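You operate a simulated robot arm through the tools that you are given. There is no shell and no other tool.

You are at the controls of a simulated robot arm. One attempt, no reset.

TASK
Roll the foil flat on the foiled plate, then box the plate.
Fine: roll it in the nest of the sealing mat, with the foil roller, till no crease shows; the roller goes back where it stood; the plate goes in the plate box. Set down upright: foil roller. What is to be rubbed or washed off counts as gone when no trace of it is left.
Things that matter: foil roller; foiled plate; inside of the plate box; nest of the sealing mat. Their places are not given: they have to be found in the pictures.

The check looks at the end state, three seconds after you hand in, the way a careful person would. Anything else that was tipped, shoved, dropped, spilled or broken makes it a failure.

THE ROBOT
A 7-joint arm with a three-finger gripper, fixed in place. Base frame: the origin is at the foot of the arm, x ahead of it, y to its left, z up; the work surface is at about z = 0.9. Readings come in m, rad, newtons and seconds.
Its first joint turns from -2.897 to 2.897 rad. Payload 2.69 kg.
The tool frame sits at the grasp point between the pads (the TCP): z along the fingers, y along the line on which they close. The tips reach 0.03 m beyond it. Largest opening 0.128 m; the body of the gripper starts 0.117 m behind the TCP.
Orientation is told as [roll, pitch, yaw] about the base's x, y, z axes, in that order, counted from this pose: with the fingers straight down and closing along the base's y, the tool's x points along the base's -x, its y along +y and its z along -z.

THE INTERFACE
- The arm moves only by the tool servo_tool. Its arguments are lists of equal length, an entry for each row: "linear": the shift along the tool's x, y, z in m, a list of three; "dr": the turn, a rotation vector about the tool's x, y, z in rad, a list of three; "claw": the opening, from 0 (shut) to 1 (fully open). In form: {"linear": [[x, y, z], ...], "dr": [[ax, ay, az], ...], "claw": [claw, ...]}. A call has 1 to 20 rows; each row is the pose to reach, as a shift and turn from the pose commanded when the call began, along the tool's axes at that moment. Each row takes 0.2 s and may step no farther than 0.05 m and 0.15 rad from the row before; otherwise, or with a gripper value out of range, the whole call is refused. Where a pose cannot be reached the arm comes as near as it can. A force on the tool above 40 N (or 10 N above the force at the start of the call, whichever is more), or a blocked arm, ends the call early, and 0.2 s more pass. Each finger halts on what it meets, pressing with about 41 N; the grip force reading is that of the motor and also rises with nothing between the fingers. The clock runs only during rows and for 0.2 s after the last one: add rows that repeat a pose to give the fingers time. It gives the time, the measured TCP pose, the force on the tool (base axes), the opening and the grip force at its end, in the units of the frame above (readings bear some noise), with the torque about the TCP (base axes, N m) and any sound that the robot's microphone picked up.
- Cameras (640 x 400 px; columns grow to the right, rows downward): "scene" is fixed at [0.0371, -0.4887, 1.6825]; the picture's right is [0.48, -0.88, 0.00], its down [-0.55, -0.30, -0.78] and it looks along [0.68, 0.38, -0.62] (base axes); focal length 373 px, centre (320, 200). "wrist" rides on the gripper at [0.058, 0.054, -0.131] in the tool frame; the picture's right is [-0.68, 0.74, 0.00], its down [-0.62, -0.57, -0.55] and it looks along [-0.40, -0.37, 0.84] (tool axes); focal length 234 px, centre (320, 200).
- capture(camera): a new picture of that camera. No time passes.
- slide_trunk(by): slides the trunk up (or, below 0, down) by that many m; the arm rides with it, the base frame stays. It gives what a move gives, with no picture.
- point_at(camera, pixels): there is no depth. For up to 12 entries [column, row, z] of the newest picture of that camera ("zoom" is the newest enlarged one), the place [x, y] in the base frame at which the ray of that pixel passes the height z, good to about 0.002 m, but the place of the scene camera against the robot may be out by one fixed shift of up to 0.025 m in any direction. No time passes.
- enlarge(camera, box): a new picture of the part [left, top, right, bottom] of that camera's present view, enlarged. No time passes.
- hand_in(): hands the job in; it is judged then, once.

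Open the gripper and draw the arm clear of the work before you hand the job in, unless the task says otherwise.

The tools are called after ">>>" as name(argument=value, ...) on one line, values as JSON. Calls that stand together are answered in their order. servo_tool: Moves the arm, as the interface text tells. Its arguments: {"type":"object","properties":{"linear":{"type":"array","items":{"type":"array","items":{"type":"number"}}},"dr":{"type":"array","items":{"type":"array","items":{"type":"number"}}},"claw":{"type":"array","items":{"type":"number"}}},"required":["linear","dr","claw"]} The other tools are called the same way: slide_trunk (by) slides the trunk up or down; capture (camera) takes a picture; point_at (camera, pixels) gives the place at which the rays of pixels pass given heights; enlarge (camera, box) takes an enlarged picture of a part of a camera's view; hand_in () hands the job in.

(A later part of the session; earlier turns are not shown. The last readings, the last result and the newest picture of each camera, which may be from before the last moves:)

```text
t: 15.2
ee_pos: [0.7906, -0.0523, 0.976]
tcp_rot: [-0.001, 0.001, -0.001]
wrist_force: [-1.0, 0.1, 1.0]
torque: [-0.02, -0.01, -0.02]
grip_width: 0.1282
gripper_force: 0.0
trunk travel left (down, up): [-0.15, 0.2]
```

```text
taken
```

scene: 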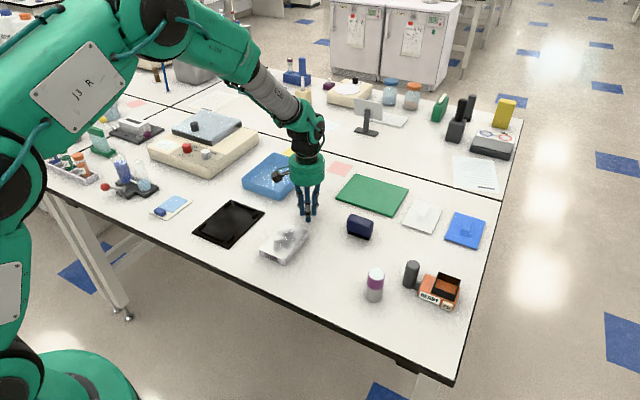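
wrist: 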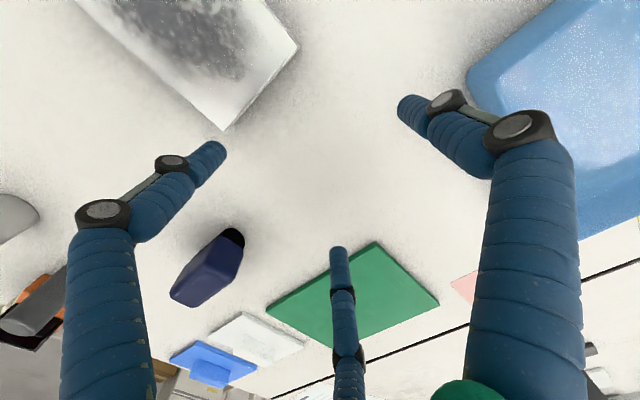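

The area around (0.81,-0.04) is free for the spread fingers (green board starts at x≈0.94, box at y≈0.08+). I shift there and lower toward z 0.925 with the hand open.

>>> servo_tool(linear=[[-0.018, 0.01, 0], [-0.018, 0.01, 0.02], [-0.018, 0.01, 0.035], [-0.018, 0.01, 0.044], [-0.018, 0.01, 0.05], [-0.018, 0.01, 0.05]], dr=[[0, 0, 0], [0, 0, 0], [0, 0, 0], [0, 0, 0], [0, 0, 0], [0, 0, 0]], claw=[1, 1, 1, 1, 1, 1])

>>> servo_tool(linear=[[0, 0, 0.0015], [0, 0, 0.003], [0, 0, 0.003]], dr=[[0, 0, 0], [0, 0, 0], [0, 0, 0]], claw=[1, 1, 1])

```text
t: 16.6
ee_pos: [0.8089, -0.0418, 0.9241]
tcp_rot: [-0.002, 0.001, 0.0]
wrist_force: [0.5, 0.3, 0.0]
torque: [-0.02, 0.01, 0.04]
grip_width: 0.1279
gripper_force: 0.1
trunk travel left (down, up): [-0.15, 0.2]
```

```text
t: 17.4
ee_pos: [0.8076, -0.0439, 0.9214]
tcp_rot: [0.0, 0.0, 0.0]
wrist_force: [0.2, 0.2, -0.3]
torque: [0.01, -0.01, -0.01]
grip_width: 0.1282
gripper_force: 0.0
trunk travel left (down, up): [-0.15, 0.2]
```

Confirmed: open, the tips are higher (no contact at TCP 0.9214). I lower 2 mm at a time until contact.

>>> servo_tool(linear=[[0, 0, 0.001], [0, 0, 0.002], [0, 0, 0.002]], dr=[[0, 0, 0], [0, 0, 0], [0, 0, 0]], claw=[1, 1, 1])

>>> servo_tool(linear=[[0, 0, 0.001], [0, 0, 0.002], [0, 0, 0.002]], dr=[[0, 0, 0], [0, 0, 0], [0, 0, 0]], claw=[1, 1, 1])

```text
t: 18.2
ee_pos: [0.8089, -0.0418, 0.9197]
tcp_rot: [0.0, 0.002, 0.0]
wrist_force: [-0.2, -1.0, -0.9]
torque: [-0.01, -0.03, 0.01]
grip_width: 0.1279
gripper_force: 0.1
trunk travel left (down, up): [-0.15, 0.2]
```

```text
t: 19.0
ee_pos: [0.8093, -0.0421, 0.9174]
tcp_rot: [0.001, 0.0, 0.0]
wrist_force: [0.5, 0.2, 0.1]
torque: [0.02, 0.0, 0.01]
grip_width: 0.128
gripper_force: 0.1
trunk travel left (down, up): [-0.15, 0.2]
```

Still free at 0.9174; I continue in 2 mm steps.

>>> servo_tool(linear=[[0, 0, 0.001], [0, 0, 0.002], [0, 0, 0.002]], dr=[[0, 0, 0], [0, 0, 0], [0, 0, 0]], claw=[1, 1, 1])

>>> servo_tool(linear=[[0, 0, 0.001], [0, 0, 0.002], [0, 0, 0.002]], dr=[[0, 0, 0], [0, 0, 0], [0, 0, 0]], claw=[1, 1, 1])

```text
t: 19.8
ee_pos: [0.8097, -0.041, 0.9148]
tcp_rot: [0.0, -0.001, 0.001]
wrist_force: [-1.3, -3.8, 3.8]
torque: [-0.07, 0.22, 0.22]
grip_width: 0.1281
gripper_force: 0.1
trunk travel left (down, up): [-0.15, 0.2]
```

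```text
t: 20.6
ee_pos: [0.8097, -0.0408, 0.9153]
tcp_rot: [0.001, -0.003, 0.001]
wrist_force: [-2.8, -0.4, 24.1]
torque: [-0.75, 1.58, 0.0]
grip_width: 0.1281
gripper_force: 0.3
trunk travel left (down, up): [-0.15, 0.2]
```

Contact at TCP z≈0.9155 with the hand fully open, so tip reach is ≈0.0155 when open and ≈0.029 near closed. I lift and go look at the mat ribs closely to learn their height, because fingers -30°/-150° would straddle above the corner ribs.

>>> servo_tool(linear=[[0, 0, -0.03], [0, 0, -0.07], [0.02, 0.045, -0.1], [0.04, 0.09, -0.1], [0.06, 0.135, -0.1], [0.085, 0.18, -0.09], [0.11, 0.225, -0.085], [0.11, 0.225, -0.085]], dr=[[0, 0, 0], [0, 0, 0], [0, 0, 0], [0, 0, 0], [0, 0, 0], [0, 0, 0], [0, 0, 0], [0, 0, 0]], claw=[1, 1, 1, 1, 1, 1, 1, 1])

>>> capture(camera="wrist")

>>> enlarge(camera="wrist", box=[220, 60, 420, 240])

```text
refused: row 3 steps farther than a row can; nothing moved
```

```text
taken
```

wrist: 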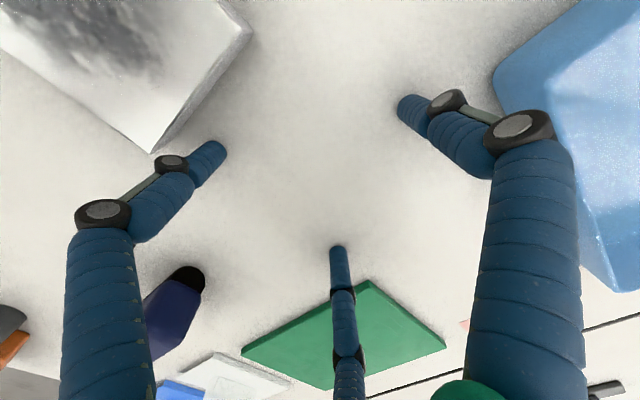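

```text
2.22 times, centred on (320, 150) of wrist
```

zoom: 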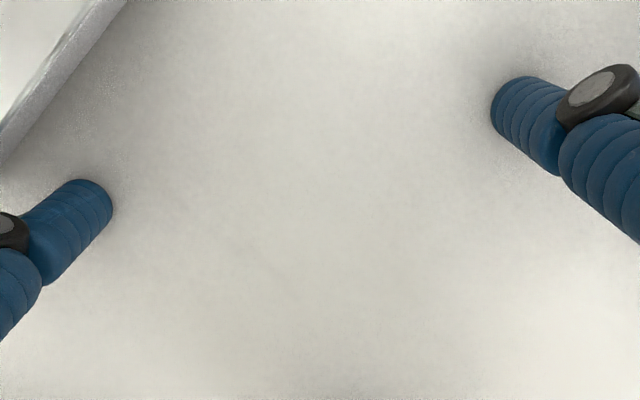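

The call was refused for one oversized step; nothing moved. I redo it with smaller steps.

>>> servo_tool(linear=[[0, 0, -0.03], [0, 0, -0.07], [0.01, 0.02, -0.1], [0.028, 0.06, -0.1], [0.046, 0.1, -0.1], [0.064, 0.14, -0.1], [0.085, 0.18, -0.09], [0.11, 0.22, -0.085], [0.11, 0.225, -0.085]], dr=[[0, 0, 0], [0, 0, 0], [0, 0, 0], [0, 0, 0], [0, 0, 0], [0, 0, 0], [0, 0, 0], [0, 0, 0], [0, 0, 0]], claw=[1, 1, 1, 1, 1, 1, 1, 1, 1])

>>> capture(camera="wrist")

>>> enlarge(camera="wrist", box=[220, 60, 420, 240])

```text
t: 22.6
ee_pos: [0.698, 0.1853, 0.9974]
tcp_rot: [0.001, 0.0, -0.001]
wrist_force: [0.0, 0.8, 0.4]
torque: [-0.05, -0.03, 0.0]
grip_width: 0.1281
gripper_force: 0.0
trunk travel left (down, up): [-0.15, 0.2]
```

```text
taken
```

wrist: 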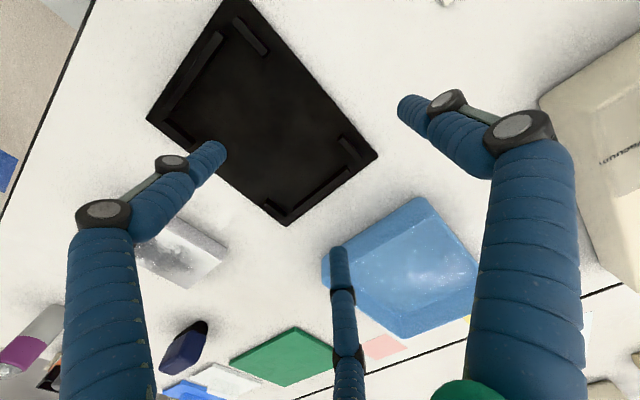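

```text
2.22 times, centred on (320, 150) of wrist
```

zoom: 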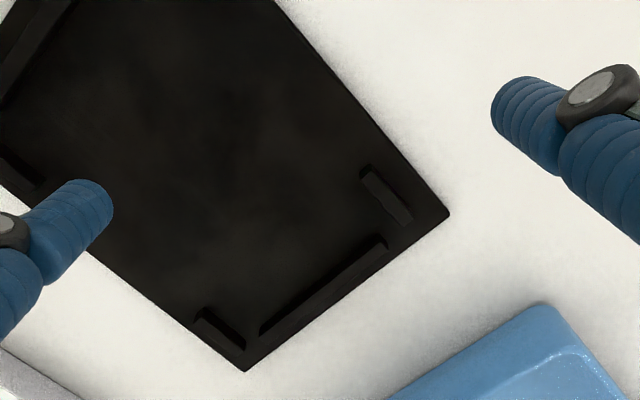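

>>> enlarge(camera="wrist", box=[260, 120, 390, 230])

```text
3.64 times, centred on (325, 175) of wrist
```

zoom: 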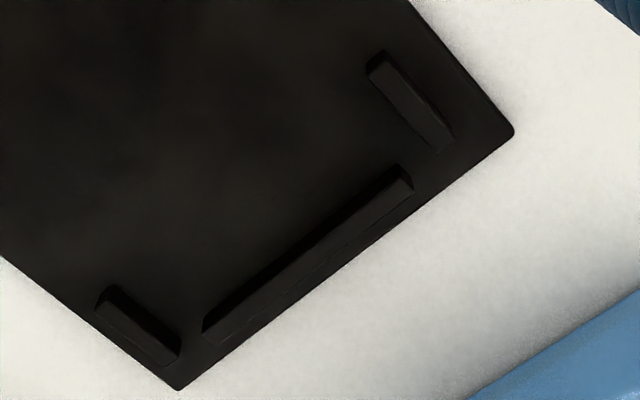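

I zoom harder onto the long rib (around (321,192)) and the short ribs to read face height.

>>> enlarge(camera="wrist", box=[285, 160, 357, 226])

>>> point_at(camera="zoom", pixels=[[100, 100, 0.9], [320, 200, 0.9], [500, 300, 0.9]])

```text
6.06 times, centred on (321, 193) of wrist
```

zoom: 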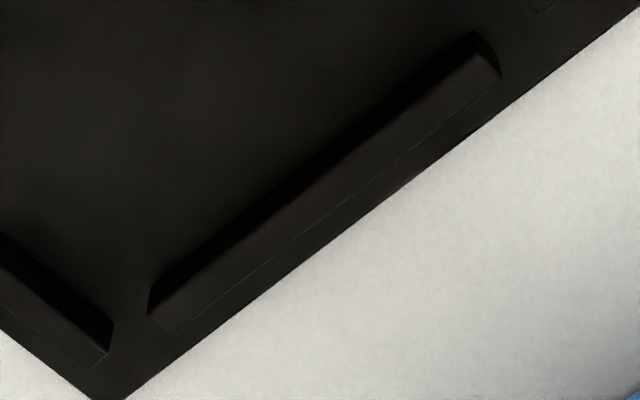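

```text
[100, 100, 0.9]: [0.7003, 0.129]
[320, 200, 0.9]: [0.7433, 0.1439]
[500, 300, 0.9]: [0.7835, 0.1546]
```

I evaluate the long rib's edge pixels at several heights to find its top.

>>> point_at(camera="zoom", pixels=[[152, 288, 0.903], [477, 32, 0.903], [148, 313, 0.91], [148, 313, 0.914], [484, 52, 0.91], [484, 52, 0.914], [165, 333, 0.91], [500, 75, 0.91], [113, 325, 0.903], [110, 350, 0.91], [127, 398, 0.903], [637, 8, 0.903]])

```text
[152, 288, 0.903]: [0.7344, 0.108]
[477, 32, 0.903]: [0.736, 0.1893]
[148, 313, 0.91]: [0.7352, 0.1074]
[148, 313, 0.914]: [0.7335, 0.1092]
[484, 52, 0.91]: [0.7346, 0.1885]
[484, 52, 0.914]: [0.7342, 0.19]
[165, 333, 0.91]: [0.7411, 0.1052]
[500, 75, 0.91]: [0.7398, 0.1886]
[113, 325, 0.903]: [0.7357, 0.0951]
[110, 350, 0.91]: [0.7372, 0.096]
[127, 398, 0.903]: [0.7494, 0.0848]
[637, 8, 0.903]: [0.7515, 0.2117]
```

The rib tops are at about z 0.911 (floor ≈0.903), so tips must stay ≥8 mm above the plate's underside when gripping. I now go above the plate with the TCP offset to y≈-0.069 so that finger 1 sits on the +y side and the other two on the -y side.

>>> servo_tool(linear=[[0.006, -0.045, 0], [0.012, -0.09, 0], [0.018, -0.135, 0], [0.024, -0.18, 0], [0.03, -0.22, 0], [0.038, -0.255, 0.01], [0.038, -0.255, 0.03], [0.038, -0.255, 0.03]], dr=[[0, 0, 0], [0, 0, 0], [0, 0, 0], [0, 0, 0], [0, 0, 0], [0, 0, 0], [0, 0, 0], [0, 0, 0]], claw=[1, 1, 1, 1, 1, 1, 1, 1])

>>> servo_tool(linear=[[0, 0, 0]], dr=[[0, 0, 0]], claw=[1])

>>> servo_tool(linear=[[0, 0, 0]], dr=[[0, 0, 0]], claw=[1])

>>> capture(camera="wrist")

>>> enlarge(camera="wrist", box=[200, 40, 440, 270])

```text
t: 24.4
ee_pos: [0.662, -0.0723, 0.969]
tcp_rot: [0.001, 0.0, -0.001]
wrist_force: [-0.3, 0.5, 0.0]
torque: [-0.02, 0.02, -0.03]
grip_width: 0.1279
gripper_force: 0.1
trunk travel left (down, up): [-0.15, 0.2]
```

```text
t: 24.8
ee_pos: [0.6612, -0.0721, 0.9684]
tcp_rot: [-0.001, 0.0, -0.001]
wrist_force: [-0.3, -0.1, -0.4]
torque: [0.02, 0.01, 0.0]
grip_width: 0.1282
gripper_force: 0.1
trunk travel left (down, up): [-0.15, 0.2]
```

```text
t: 25.2
ee_pos: [0.6617, -0.0717, 0.9686]
tcp_rot: [0.001, 0.0, 0.0]
wrist_force: [0.5, -0.5, 0.2]
torque: [-0.03, -0.01, 0.0]
grip_width: 0.128
gripper_force: 0.1
trunk travel left (down, up): [-0.15, 0.2]
```

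```text
taken
```

wrist: 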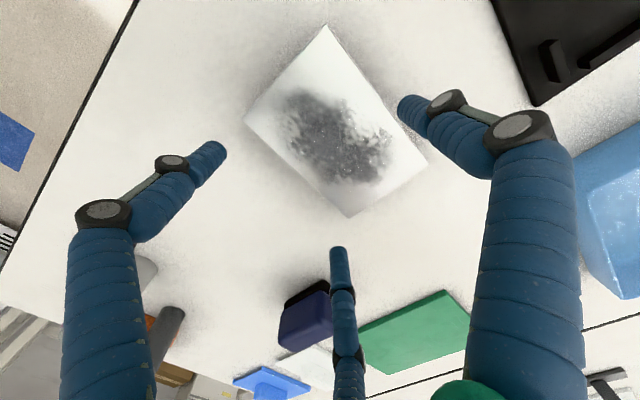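

```text
1.74 times, centred on (320, 155) of wrist
```

zoom: 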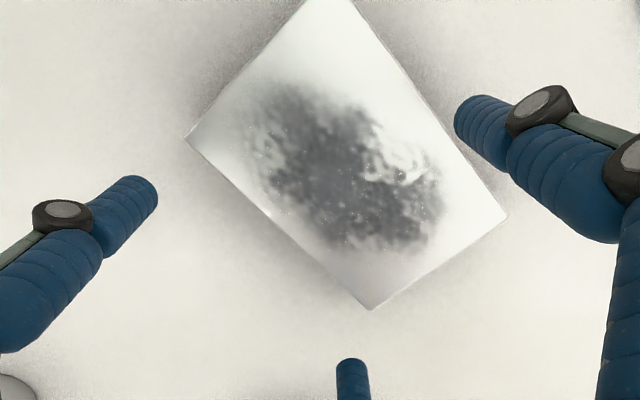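

I measure the plate corners again from here with a better enlargement.

>>> enlarge(camera="wrist", box=[160, 15, 500, 225])

```text
1.88 times, centred on (330, 120) of wrist
```

zoom: 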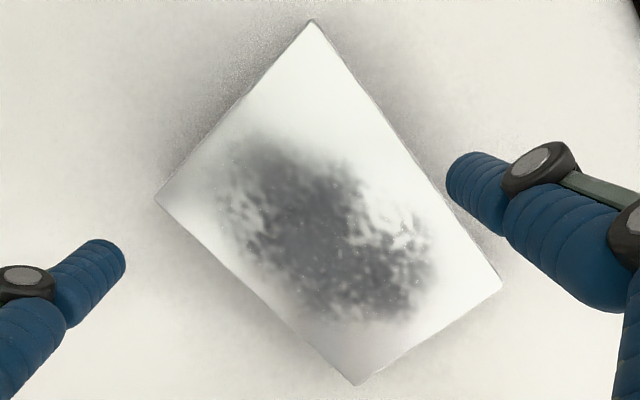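

>>> point_at(camera="zoom", pixels=[[312, 20, 0.921], [501, 284, 0.921], [355, 385, 0.921], [155, 199, 0.921], [447, 180, 0.953], [120, 262, 0.953]])

```text
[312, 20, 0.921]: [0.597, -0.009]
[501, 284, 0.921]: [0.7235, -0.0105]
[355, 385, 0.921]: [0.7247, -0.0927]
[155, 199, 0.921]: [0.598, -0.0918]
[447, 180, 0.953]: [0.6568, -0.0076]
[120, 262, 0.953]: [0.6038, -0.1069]
```

Plate: centre (0.661,-0.051), 0.127×0.083; finger 1's inner face is at radius 0.064 as expected. I shift by +2.7 mm in y and descend so that the tips go about 4 mm below the plate top, then check force.

>>> servo_tool(linear=[[0.0008, 0.0027, 0.01], [0.0008, 0.0027, 0.02], [0.0008, 0.0027, 0.028], [0.0008, 0.0027, 0.032], [0.0008, 0.0027, 0.036], [0.0008, 0.0027, 0.036]], dr=[[0, 0, 0], [0, 0, 0], [0, 0, 0], [0, 0, 0], [0, 0, 0], [0, 0, 0]], claw=[1, 1, 1, 1, 1, 1])

>>> capture(camera="wrist")

>>> enlarge(camera="scene", box=[225, 190, 345, 275])

```text
t: 26.6
ee_pos: [0.6611, -0.0681, 0.9328]
tcp_rot: [0.0, 0.0, 0.0]
wrist_force: [1.1, 0.1, -0.2]
torque: [0.01, -0.02, -0.03]
grip_width: 0.1278
gripper_force: 0.0
trunk travel left (down, up): [-0.15, 0.2]
```

```text
taken
```

wrist: 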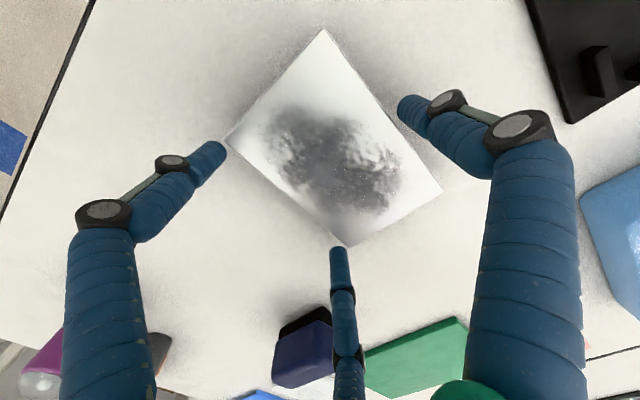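

```text
4.71 times, centred on (285, 232) of scene
```

zoom: 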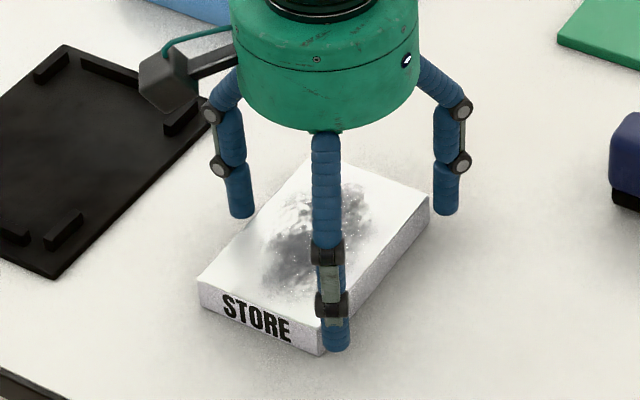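

No contact force, and the tips straddle the plate with finger 1 beyond its +y side and the other two beyond the -y side near the corners. I lower 5 mm more and close.

>>> servo_tool(linear=[[0, 0, 0.003], [0, 0, 0.005], [0, 0, 0.005], [0, 0, 0.005], [0, 0, 0.005], [0, 0, 0.005]], dr=[[0, 0, 0], [0, 0, 0], [0, 0, 0], [0, 0, 0], [0, 0, 0], [0, 0, 0]], claw=[1, 1, 0.95, 0.9, 0.85, 0.8])

>>> capture(camera="wrist")

>>> enlarge(camera="scene", box=[225, 190, 345, 275])

```text
t: 28.0
ee_pos: [0.6613, -0.0693, 0.93]
tcp_rot: [-0.001, -0.001, -0.001]
wrist_force: [-1.0, 0.7, 7.1]
torque: [0.3, 0.26, -0.03]
grip_width: 0.1172
gripper_force: 41.1
trunk travel left (down, up): [-0.15, 0.2]
```

```text
taken
```

wrist: 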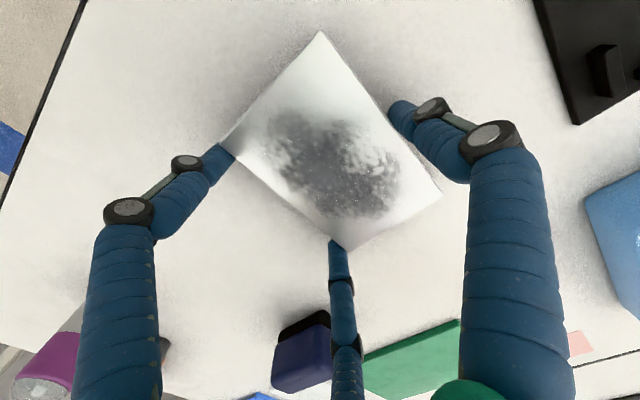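

```text
4.71 times, centred on (285, 232) of scene
```

zoom: 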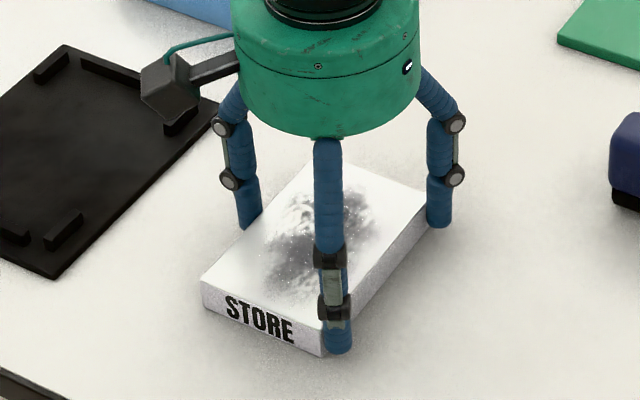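

The hand holds at width 0.117 with 41 N, as predicted. I lift gently 3 cm and check that the plate comes along level.

>>> servo_tool(linear=[[0, 0, -0.005], [0, 0, -0.012], [0, 0, -0.02], [0, 0, -0.03], [0, 0, -0.03]], dr=[[0, 0, 0], [0, 0, 0], [0, 0, 0], [0, 0, 0], [0, 0, 0]], claw=[0.75, 0.7, 0.7, 0.7, 0.7])

>>> capture(camera="wrist")

>>> enlarge(camera="scene", box=[225, 180, 345, 275])

```text
t: 29.2
ee_pos: [0.6607, -0.07, 0.9603]
tcp_rot: [-0.001, 0.0, 0.001]
wrist_force: [0.3, 0.0, -1.2]
torque: [0.01, -0.05, 0.01]
grip_width: 0.117
gripper_force: 40.3
trunk travel left (down, up): [-0.15, 0.2]
```

```text
taken
```

wrist: 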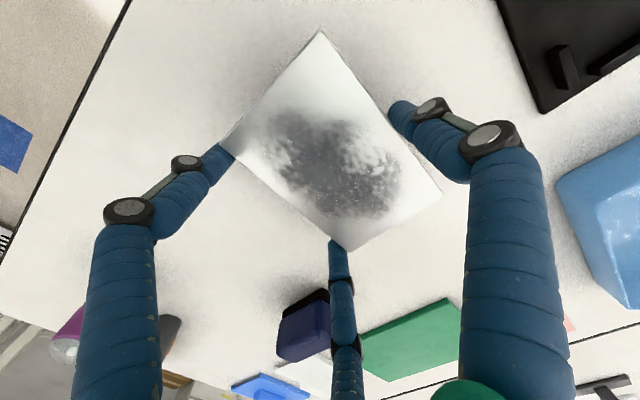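

```text
4.21 times, centred on (285, 228) of scene
```

zoom: 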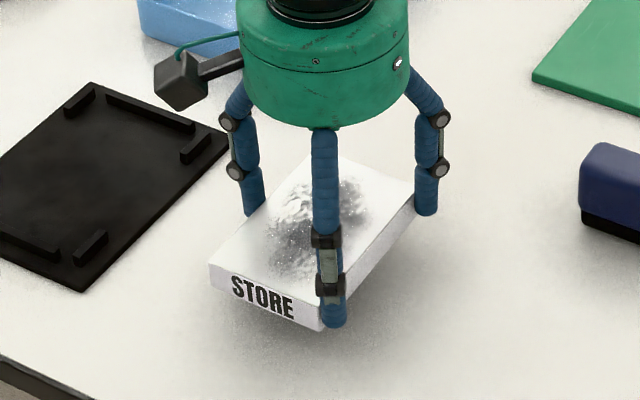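

The plate is held and level. I measure where it sits relative to the TCP at its present top height (~0.951).

>>> enlarge(camera="wrist", box=[140, 20, 510, 255])

>>> point_at(camera="wrist", pixels=[[320, 30, 0.951], [443, 195, 0.951], [350, 248, 0.951], [222, 143, 0.951]])

```text
1.70 times, centred on (325, 138) of wrist
```

zoom: 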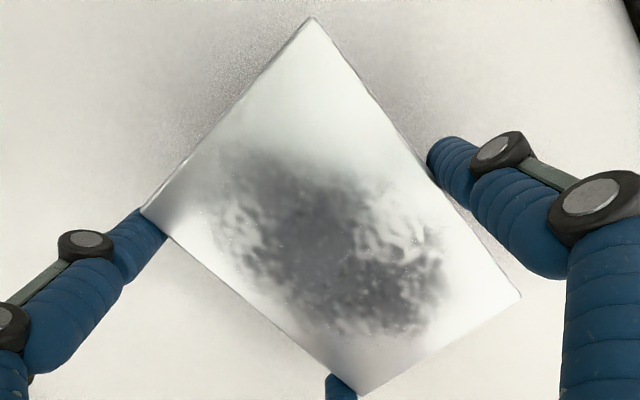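

```text
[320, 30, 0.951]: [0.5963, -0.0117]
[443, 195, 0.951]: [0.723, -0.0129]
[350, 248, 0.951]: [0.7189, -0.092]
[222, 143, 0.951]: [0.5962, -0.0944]
```

Plate centre sits about (−0.001,+0.017) from the TCP. I raise 3 cm, carry it to above the nest (TCP target (0.662,0.1325)), and stop about 2 cm above it.

>>> servo_tool(linear=[[0, 0, -0.03], [0, 0.035, -0.04], [-0.001, 0.08, -0.04], [-0.001, 0.12, -0.04], [-0.001, 0.16, -0.04], [-0.0013, 0.19, -0.04], [-0.0013, 0.2025, -0.03], [-0.0013, 0.2025, -0.01], [-0.0013, 0.2025, 0.0], [-0.0013, 0.2025, 0.0]], dr=[[0, 0, 0], [0, 0, 0], [0, 0, 0], [0, 0, 0], [0, 0, 0], [0, 0, 0], [0, 0, 0], [0, 0, 0], [0, 0, 0], [0, 0, 0]], claw=[0.7, 0.7, 0.7, 0.7, 0.7, 0.7, 0.7, 0.7, 0.7, 0.7])

>>> capture(camera="wrist")

>>> enlarge(camera="scene", box=[170, 165, 290, 260])

```text
t: 31.4
ee_pos: [0.6633, 0.1341, 0.9587]
tcp_rot: [0.001, 0.0, 0.0]
wrist_force: [0.6, 0.5, -0.7]
torque: [-0.01, -0.01, -0.03]
grip_width: 0.1169
gripper_force: 40.6
trunk travel left (down, up): [-0.15, 0.2]
```

```text
taken
```

wrist: 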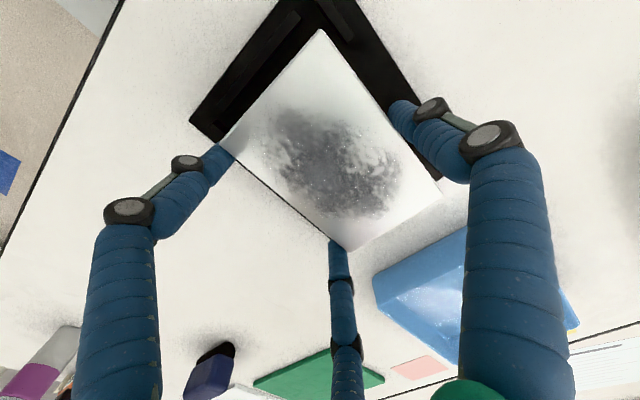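

```text
4.21 times, centred on (230, 212) of scene
```

zoom: 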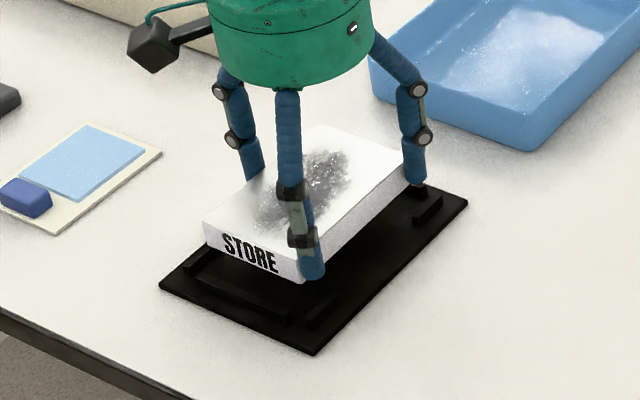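

The plate is above the nest at (0.663,0.134), within clearance. I lower it to just above the floor, then feel for contact.

>>> servo_tool(linear=[[0.001, -0.001, 0.008], [0.001, -0.001, 0.016], [0.001, -0.001, 0.021], [0.001, -0.001, 0.024], [0.001, -0.001, 0.024]], dr=[[0, 0, 0], [0, 0, 0], [0, 0, 0], [0, 0, 0], [0, 0, 0]], claw=[0.7, 0.7, 0.7, 0.7, 0.7])

>>> enlarge(camera="scene", box=[170, 165, 290, 260])

>>> capture(camera="wrist")

```text
t: 32.6
ee_pos: [0.6613, 0.1319, 0.9354]
tcp_rot: [0.002, 0.0, 0.001]
wrist_force: [-3.8, 1.9, 12.0]
torque: [-0.48, 0.91, -0.26]
grip_width: 0.1171
gripper_force: 41.1
trunk travel left (down, up): [-0.15, 0.2]
```

```text
4.21 times, centred on (230, 212) of scene
```

zoom: 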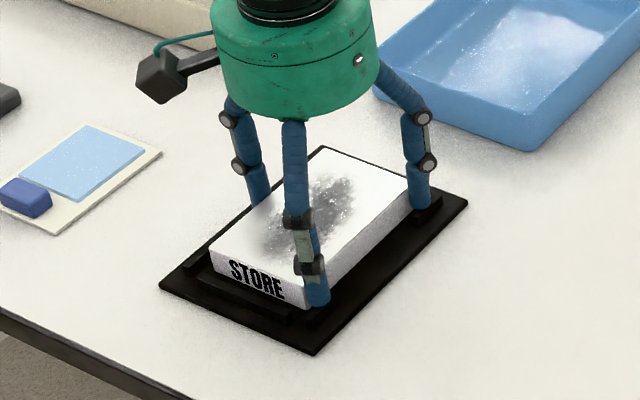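

```text
taken
```

wrist: 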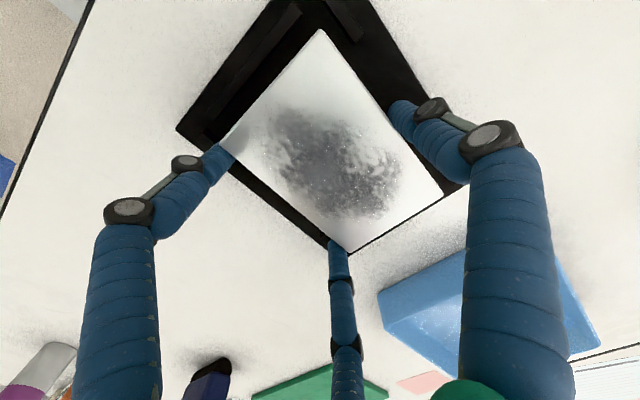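

A small contact of 12 N at about (-0.07,-0.04) from the TCP shows finger A's tip resting on the corner rib while the plate floats a couple of mm above the floor inside the nest. I ease up 1 mm and open to let it settle.

>>> servo_tool(linear=[[0, 0, -0.001], [0, 0, -0.001], [0, 0, -0.001], [0, 0, -0.001], [0, 0, -0.002]], dr=[[0, 0, 0], [0, 0, 0], [0, 0, 0], [0, 0, 0], [0, 0, 0]], claw=[0.7, 0.92, 1, 1, 1])

>>> enlarge(camera="scene", box=[170, 165, 290, 260])

>>> capture(camera="wrist")

```text
t: 33.8
ee_pos: [0.6617, 0.1319, 0.9375]
tcp_rot: [0.0, 0.001, -0.001]
wrist_force: [0.9, -0.5, 0.0]
torque: [0.01, -0.01, 0.0]
grip_width: 0.1277
gripper_force: 0.0
trunk travel left (down, up): [-0.15, 0.2]
```

```text
4.21 times, centred on (230, 212) of scene
```

zoom: 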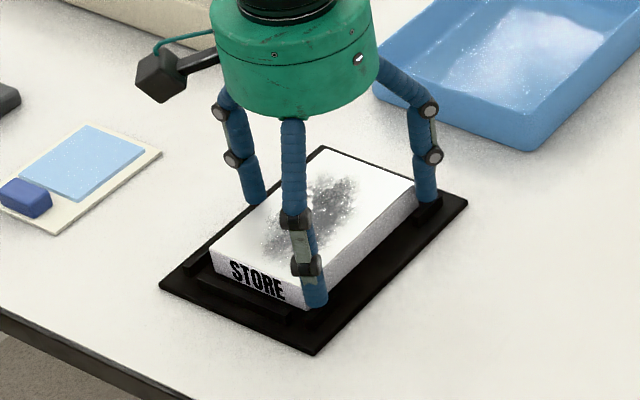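

```text
taken
```

wrist: 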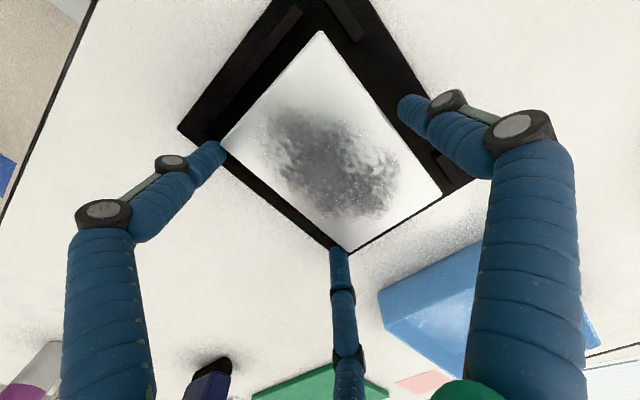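

Released cleanly. I raise straight up and inspect how the plate sits in the nest.

>>> servo_tool(linear=[[0, 0, -0.015], [0, 0, -0.04], [0, 0, -0.08], [0, 0, -0.1], [0, 0, -0.1]], dr=[[0, 0, 0], [0, 0, 0], [0, 0, 0], [0, 0, 0], [0, 0, 0]], claw=[1, 1, 1, 1, 1])

>>> enlarge(camera="scene", box=[180, 185, 280, 255])

>>> enlarge(camera="wrist", box=[200, 30, 440, 210])

```text
t: 35.0
ee_pos: [0.6582, 0.1309, 1.0372]
tcp_rot: [0.001, 0.0, 0.0]
wrist_force: [-0.3, 0.4, -0.5]
torque: [-0.02, 0.0, 0.0]
grip_width: 0.128
gripper_force: 0.1
trunk travel left (down, up): [-0.15, 0.2]
```

```text
5.71 times, centred on (230, 220) of scene
```

zoom: 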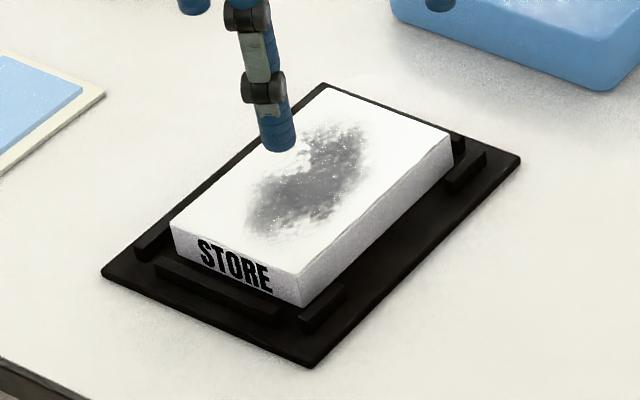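

```text
2.22 times, centred on (320, 120) of wrist
```

zoom: 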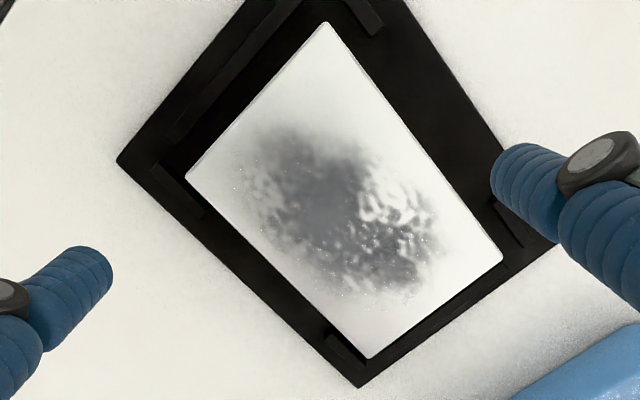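

The plate sits inside all the ribs. I measure its corners for later and then move to view the roller from closer.

>>> point_at(camera="zoom", pixels=[[322, 22, 0.924], [502, 255, 0.924], [371, 358, 0.924], [186, 178, 0.924], [245, 150, 0.924], [440, 250, 0.924], [395, 297, 0.924], [260, 215, 0.924], [350, 145, 0.924], [310, 280, 0.924]])

>>> servo_tool(linear=[[-0.012, -0.04, 0], [-0.024, -0.08, 0], [-0.036, -0.12, 0], [-0.048, -0.16, 0], [-0.06, -0.2, 0], [-0.075, -0.24, 0], [-0.09, -0.28, 0], [-0.1, -0.314, 0.01], [-0.1, -0.314, 0.017], [-0.1, -0.314, 0.017]], dr=[[0, 0, 0], [0, 0, 0], [0, 0, 0], [0, 0, 0], [0, 0, 0], [0, 0, 0], [0, 0, 0], [0, 0, 0], [0, 0, 0], [0, 0, 0]], claw=[1, 1, 1, 1, 1, 1, 1, 1, 1, 1])

>>> capture(camera="wrist")

>>> enlarge(camera="wrist", box=[240, 120, 400, 240])

```text
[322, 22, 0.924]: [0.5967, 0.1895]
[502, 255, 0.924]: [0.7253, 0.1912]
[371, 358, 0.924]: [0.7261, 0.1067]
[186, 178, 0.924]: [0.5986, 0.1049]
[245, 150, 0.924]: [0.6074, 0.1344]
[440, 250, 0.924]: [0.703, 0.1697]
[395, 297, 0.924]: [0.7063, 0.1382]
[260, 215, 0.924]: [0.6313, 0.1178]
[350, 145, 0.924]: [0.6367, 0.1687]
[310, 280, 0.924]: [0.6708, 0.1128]
```

```text
t: 37.2
ee_pos: [0.7586, -0.1803, 1.0204]
tcp_rot: [0.002, 0.0, 0.0]
wrist_force: [0.8, -0.6, 0.1]
torque: [0.0, 0.0, 0.01]
grip_width: 0.1281
gripper_force: 0.0
trunk travel left (down, up): [-0.15, 0.2]
```

```text
taken
```

wrist: 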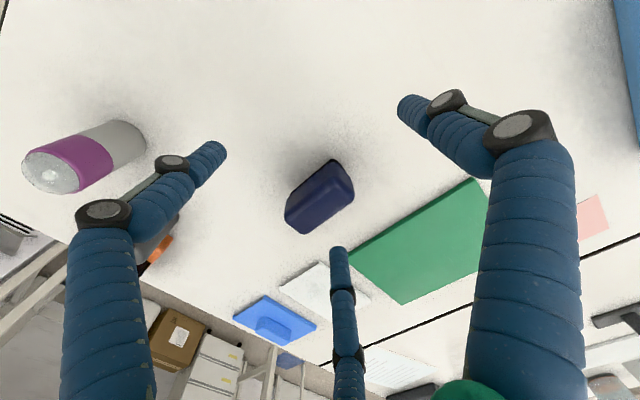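

```text
3.33 times, centred on (320, 180) of wrist
```

zoom: 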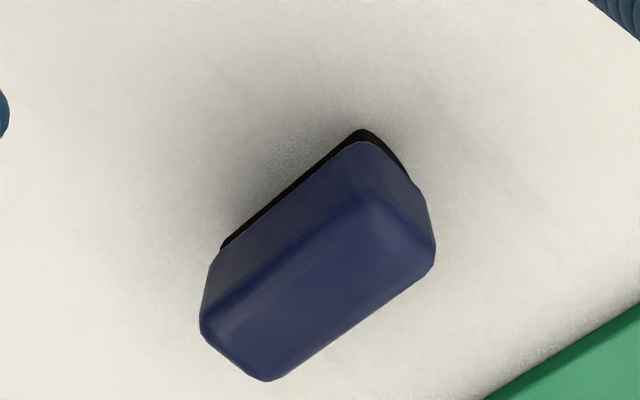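

I evaluate the roller's corner pixels at several heights to find its size: top corners (350,205), (432,255), (270,380), (208,318) and lower housing corners (365,145), (215,262).

>>> point_at(camera="zoom", pixels=[[350, 205, 0.94], [432, 255, 0.94], [270, 380, 0.94], [208, 318, 0.94], [350, 205, 0.95], [432, 255, 0.95], [270, 380, 0.95], [208, 318, 0.95], [365, 145, 0.915], [215, 262, 0.915], [423, 192, 0.915], [358, 131, 0.902]])

>>> point_at(camera="zoom", pixels=[[221, 247, 0.902], [358, 131, 0.905], [221, 247, 0.905], [405, 175, 0.902], [365, 145, 0.91], [215, 262, 0.91], [423, 192, 0.91]])

```text
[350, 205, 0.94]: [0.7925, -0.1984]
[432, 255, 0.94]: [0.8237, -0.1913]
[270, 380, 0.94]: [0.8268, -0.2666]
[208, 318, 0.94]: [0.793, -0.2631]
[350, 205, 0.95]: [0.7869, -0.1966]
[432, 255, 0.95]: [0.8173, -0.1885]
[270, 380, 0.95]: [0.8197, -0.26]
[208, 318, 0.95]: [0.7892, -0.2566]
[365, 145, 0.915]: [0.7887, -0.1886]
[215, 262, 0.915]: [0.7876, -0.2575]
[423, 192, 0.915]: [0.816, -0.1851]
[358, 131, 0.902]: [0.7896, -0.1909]
```

```text
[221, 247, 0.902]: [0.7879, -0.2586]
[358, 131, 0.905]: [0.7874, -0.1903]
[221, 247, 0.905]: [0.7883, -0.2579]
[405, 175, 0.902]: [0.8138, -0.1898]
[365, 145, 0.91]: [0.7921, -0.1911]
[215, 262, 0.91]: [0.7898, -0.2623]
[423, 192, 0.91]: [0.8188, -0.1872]
```

Roller housing: about x 0.789–0.824, y −0.262…−0.187, z 0.913–0.947; long axis along y. I turn the hand by 90° (about tool −z) so finger 1 lies on its −x side and the other two on its +x side, moving above it at TCP ≈(0.815,−0.225).

>>> servo_tool(linear=[[-0.005, -0.004, 0], [-0.01, -0.008, 0], [-0.015, -0.012, 0], [-0.02, -0.016, 0], [-0.025, -0.02, 0], [-0.03, -0.024, 0], [-0.035, -0.028, 0], [-0.04, -0.032, 0], [-0.045, -0.036, 0], [-0.05, -0.04, 0], [-0.0564, -0.0447, 0], [-0.0564, -0.0447, 0]], dr=[[0, 0, -0.1428], [0, 0, -0.2856], [0, 0, -0.4284], [0, 0, -0.5712], [0, 0, -0.714], [0, 0, -0.8568], [0, 0, -0.9996], [0, 0, -1.1424], [0, 0, -1.2852], [0, 0, -1.428], [0, 0, -1.5708], [0, 0, -1.5708]], claw=[1, 1, 1, 1, 1, 1, 1, 1, 1, 1, 1, 1])

>>> capture(camera="wrist")

>>> enlarge(camera="wrist", box=[220, 60, 420, 240])

>>> enlarge(camera="scene", box=[300, 160, 420, 260])

```text
t: 39.8
ee_pos: [0.8164, -0.2246, 1.0184]
tcp_rot: [-0.003, 0.0, 1.573]
wrist_force: [-0.3, -0.5, 0.9]
torque: [0.02, -0.03, 0.01]
grip_width: 0.1285
gripper_force: 0.0
trunk travel left (down, up): [-0.15, 0.2]
```

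```text
taken
```

wrist: 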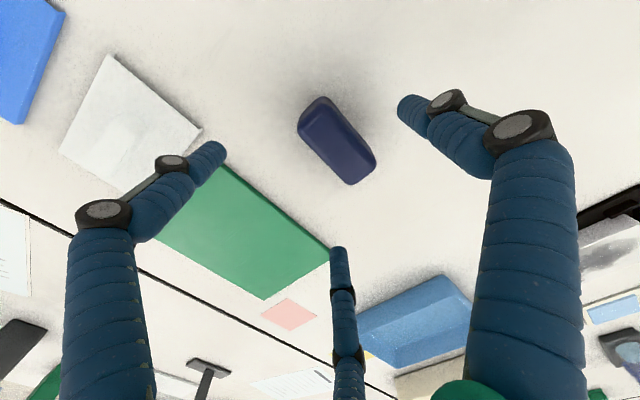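

```text
2.22 times, centred on (320, 150) of wrist
```

zoom: 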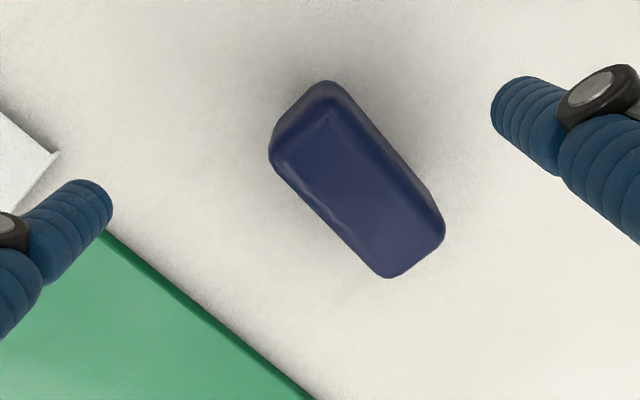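

```text
4.00 times, centred on (360, 210) of scene
```

zoom: 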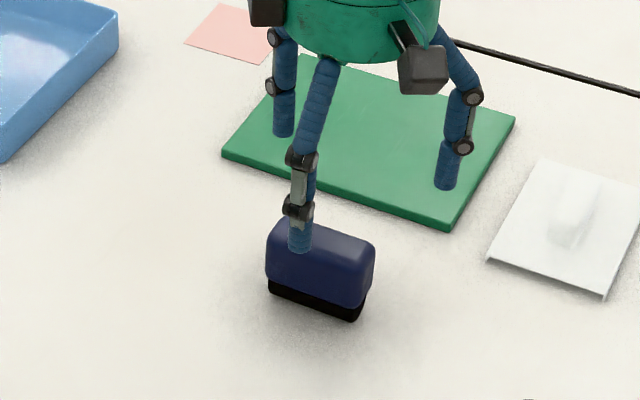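

I re-measure the roller from this rotated view to refine its centre.

>>> enlarge(camera="wrist", box=[270, 80, 400, 200])

>>> point_at(camera="wrist", pixels=[[318, 97, 0.915], [345, 184, 0.945], [375, 165, 0.945], [297, 125, 0.945], [320, 110, 0.945]])

```text
3.33 times, centred on (335, 140) of wrist
```

zoom: 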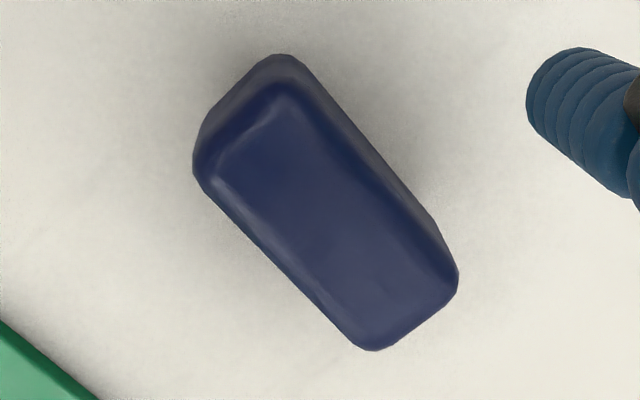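

```text
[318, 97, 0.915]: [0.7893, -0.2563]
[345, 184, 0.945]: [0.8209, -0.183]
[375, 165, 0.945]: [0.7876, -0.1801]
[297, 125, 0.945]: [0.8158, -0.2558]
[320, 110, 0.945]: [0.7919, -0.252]
```

>>> point_at(camera="zoom", pixels=[[195, 165, 0.943], [375, 350, 0.943], [457, 280, 0.943], [285, 105, 0.943], [280, 55, 0.913], [430, 218, 0.913], [205, 125, 0.913], [295, 62, 0.913]])

```text
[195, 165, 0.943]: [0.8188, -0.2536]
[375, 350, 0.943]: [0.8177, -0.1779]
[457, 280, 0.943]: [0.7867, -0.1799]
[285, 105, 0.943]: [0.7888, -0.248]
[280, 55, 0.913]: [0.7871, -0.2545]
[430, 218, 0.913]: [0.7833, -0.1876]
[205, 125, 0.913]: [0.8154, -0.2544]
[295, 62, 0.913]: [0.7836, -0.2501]
```

Combining both views: roller centre ≈(0.802,−0.222), top ≈0.951. I shift by (−5.5,+2.6) mm and descend to TCP z≈0.946 with the hand part open.

>>> servo_tool(linear=[[-0.0026, 0.0055, 0.015], [-0.0026, 0.0055, 0.03], [-0.0026, 0.0055, 0.045], [-0.0026, 0.0055, 0.06], [-0.0026, 0.0055, 0.0725], [-0.0026, 0.0055, 0.0725]], dr=[[0, 0, 0], [0, 0, 0], [0, 0, 0], [0, 0, 0], [0, 0, 0], [0, 0, 0]], claw=[0.85, 0.8, 0.8, 0.8, 0.8, 0.8])

>>> capture(camera="wrist")

>>> enlarge(camera="scene", box=[310, 180, 410, 260])

```text
t: 41.2
ee_pos: [0.8114, -0.2242, 0.9455]
tcp_rot: [0.001, 0.0, 1.571]
wrist_force: [0.1, -0.4, 0.0]
torque: [0.01, 0.04, 0.01]
grip_width: 0.1024
gripper_force: 0.1
trunk travel left (down, up): [-0.15, 0.2]
```

```text
taken
```

wrist: 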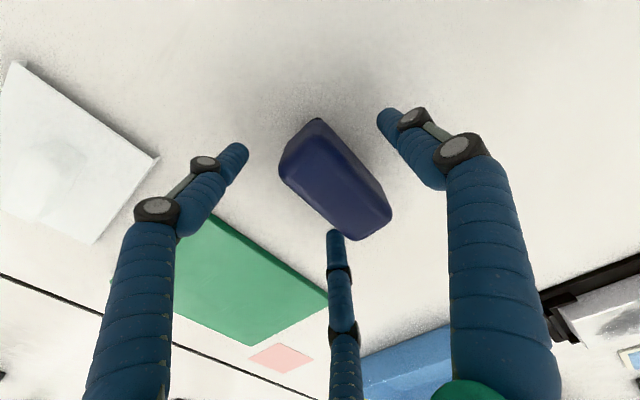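

```text
5.00 times, centred on (360, 220) of scene
```

zoom: 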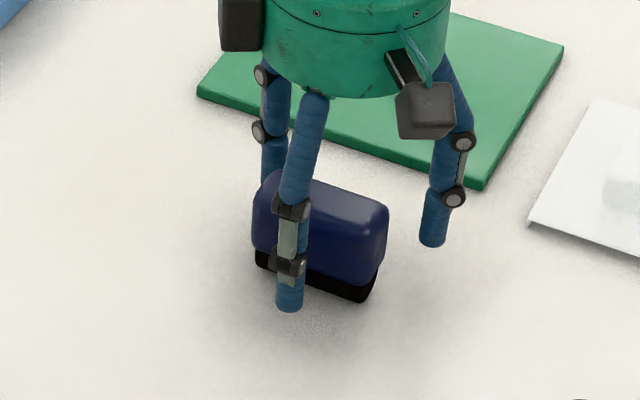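

No contact. From this near view I re-measure the housing's outline at (337,178) to confirm the offset before closing.

>>> enlarge(camera="wrist", box=[220, 90, 420, 260])

```text
2.35 times, centred on (320, 175) of wrist
```

zoom: 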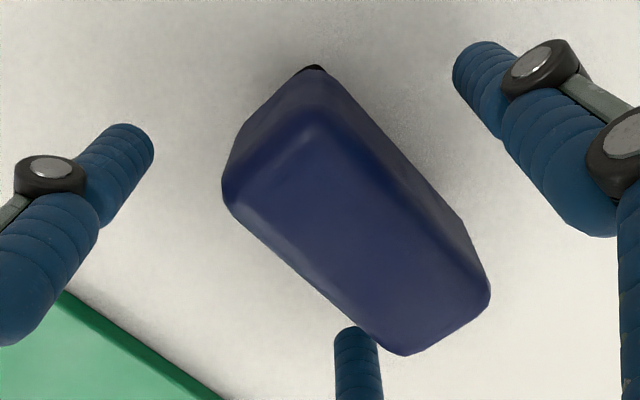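

>>> point_at(camera="zoom", pixels=[[223, 195, 0.945], [400, 353, 0.945], [488, 300, 0.945], [325, 118, 0.95], [320, 72, 0.913], [462, 225, 0.913], [240, 130, 0.913], [450, 78, 0.922], [150, 150, 0.922], [345, 330, 0.922]])

```text
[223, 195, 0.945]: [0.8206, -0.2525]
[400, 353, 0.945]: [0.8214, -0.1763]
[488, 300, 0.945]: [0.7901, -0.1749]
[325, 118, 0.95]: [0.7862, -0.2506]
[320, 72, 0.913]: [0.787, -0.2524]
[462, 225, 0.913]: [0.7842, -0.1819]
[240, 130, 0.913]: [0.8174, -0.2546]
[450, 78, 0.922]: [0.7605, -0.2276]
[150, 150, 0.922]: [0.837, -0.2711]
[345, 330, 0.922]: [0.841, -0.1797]
```

Reconciling all views, the housing spans z ≈0.92–0.955 with centre ≈(0.8005,−0.2215). I shift by (−2.5,+3.5) mm, raise 4 mm, and close slowly.

>>> servo_tool(linear=[[-0.0035, 0.0025, -0.004], [-0.0035, 0.0025, -0.004], [-0.0035, 0.0025, -0.004], [-0.0035, 0.0025, -0.004], [-0.0035, 0.0025, -0.004], [-0.0035, 0.0025, -0.004]], dr=[[0, 0, 0], [0, 0, 0], [0, 0, 0], [0, 0, 0], [0, 0, 0], [0, 0, 0]], claw=[0.8, 0.75, 0.7, 0.65, 0.6, 0.6])

>>> capture(camera="wrist")

>>> enlarge(camera="wrist", box=[220, 90, 420, 260])

```text
t: 42.6
ee_pos: [0.81, -0.22, 0.9492]
tcp_rot: [0.0, -0.001, 1.571]
wrist_force: [0.3, -0.2, -0.4]
torque: [0.0, -0.01, -0.02]
grip_width: 0.0769
gripper_force: 0.0
trunk travel left (down, up): [-0.15, 0.2]
```

```text
taken
```

wrist: 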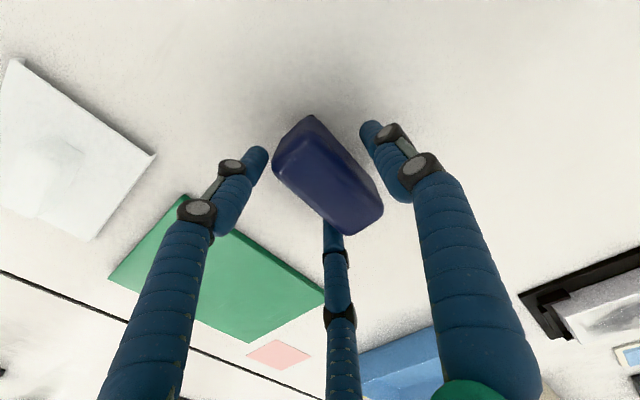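

```text
2.35 times, centred on (320, 175) of wrist
```

zoom: 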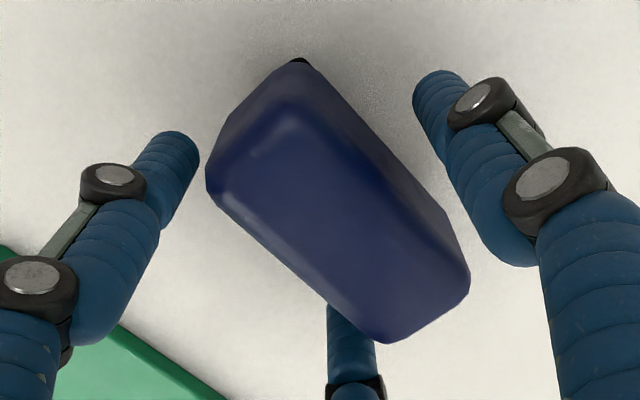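

Fingers are converging correctly: finger 1 toward the middle of the −x face, the other two toward the +x face. I keep closing slowly until they hold.

>>> servo_tool(linear=[[0, 0, 0], [0, 0, 0], [0, 0, 0], [0, 0, 0], [0, 0, 0], [0, 0, 0]], dr=[[0, 0, 0], [0, 0, 0], [0, 0, 0], [0, 0, 0], [0, 0, 0], [0, 0, 0]], claw=[0.52, 0.46, 0.4, 0.35, 0.3, 0.25])

>>> capture(camera="wrist")

>>> enlarge(camera="scene", box=[310, 180, 410, 260])

```text
t: 44.0
ee_pos: [0.8084, -0.2195, 0.9494]
tcp_rot: [0.0, 0.0, 1.569]
wrist_force: [-1.3, 0.1, 1.0]
torque: [0.01, 0.18, -0.03]
grip_width: 0.0514
gripper_force: 41.4
trunk travel left (down, up): [-0.15, 0.2]
```

```text
taken
```

wrist: 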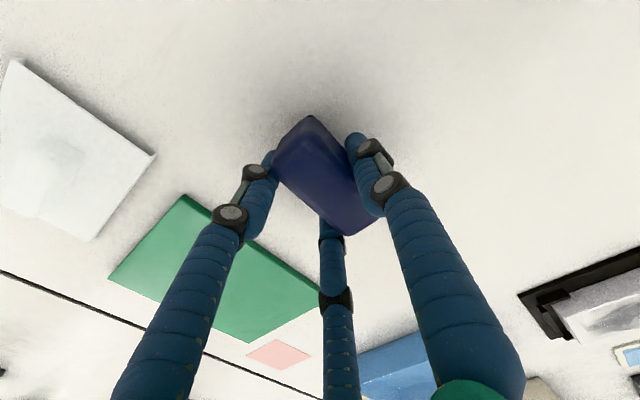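

```text
5.00 times, centred on (360, 220) of scene
```

zoom: 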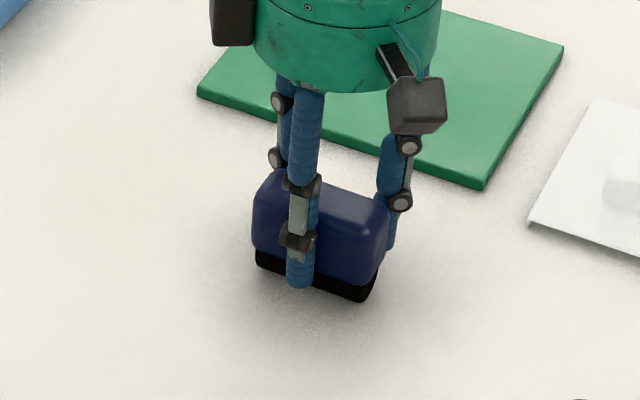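

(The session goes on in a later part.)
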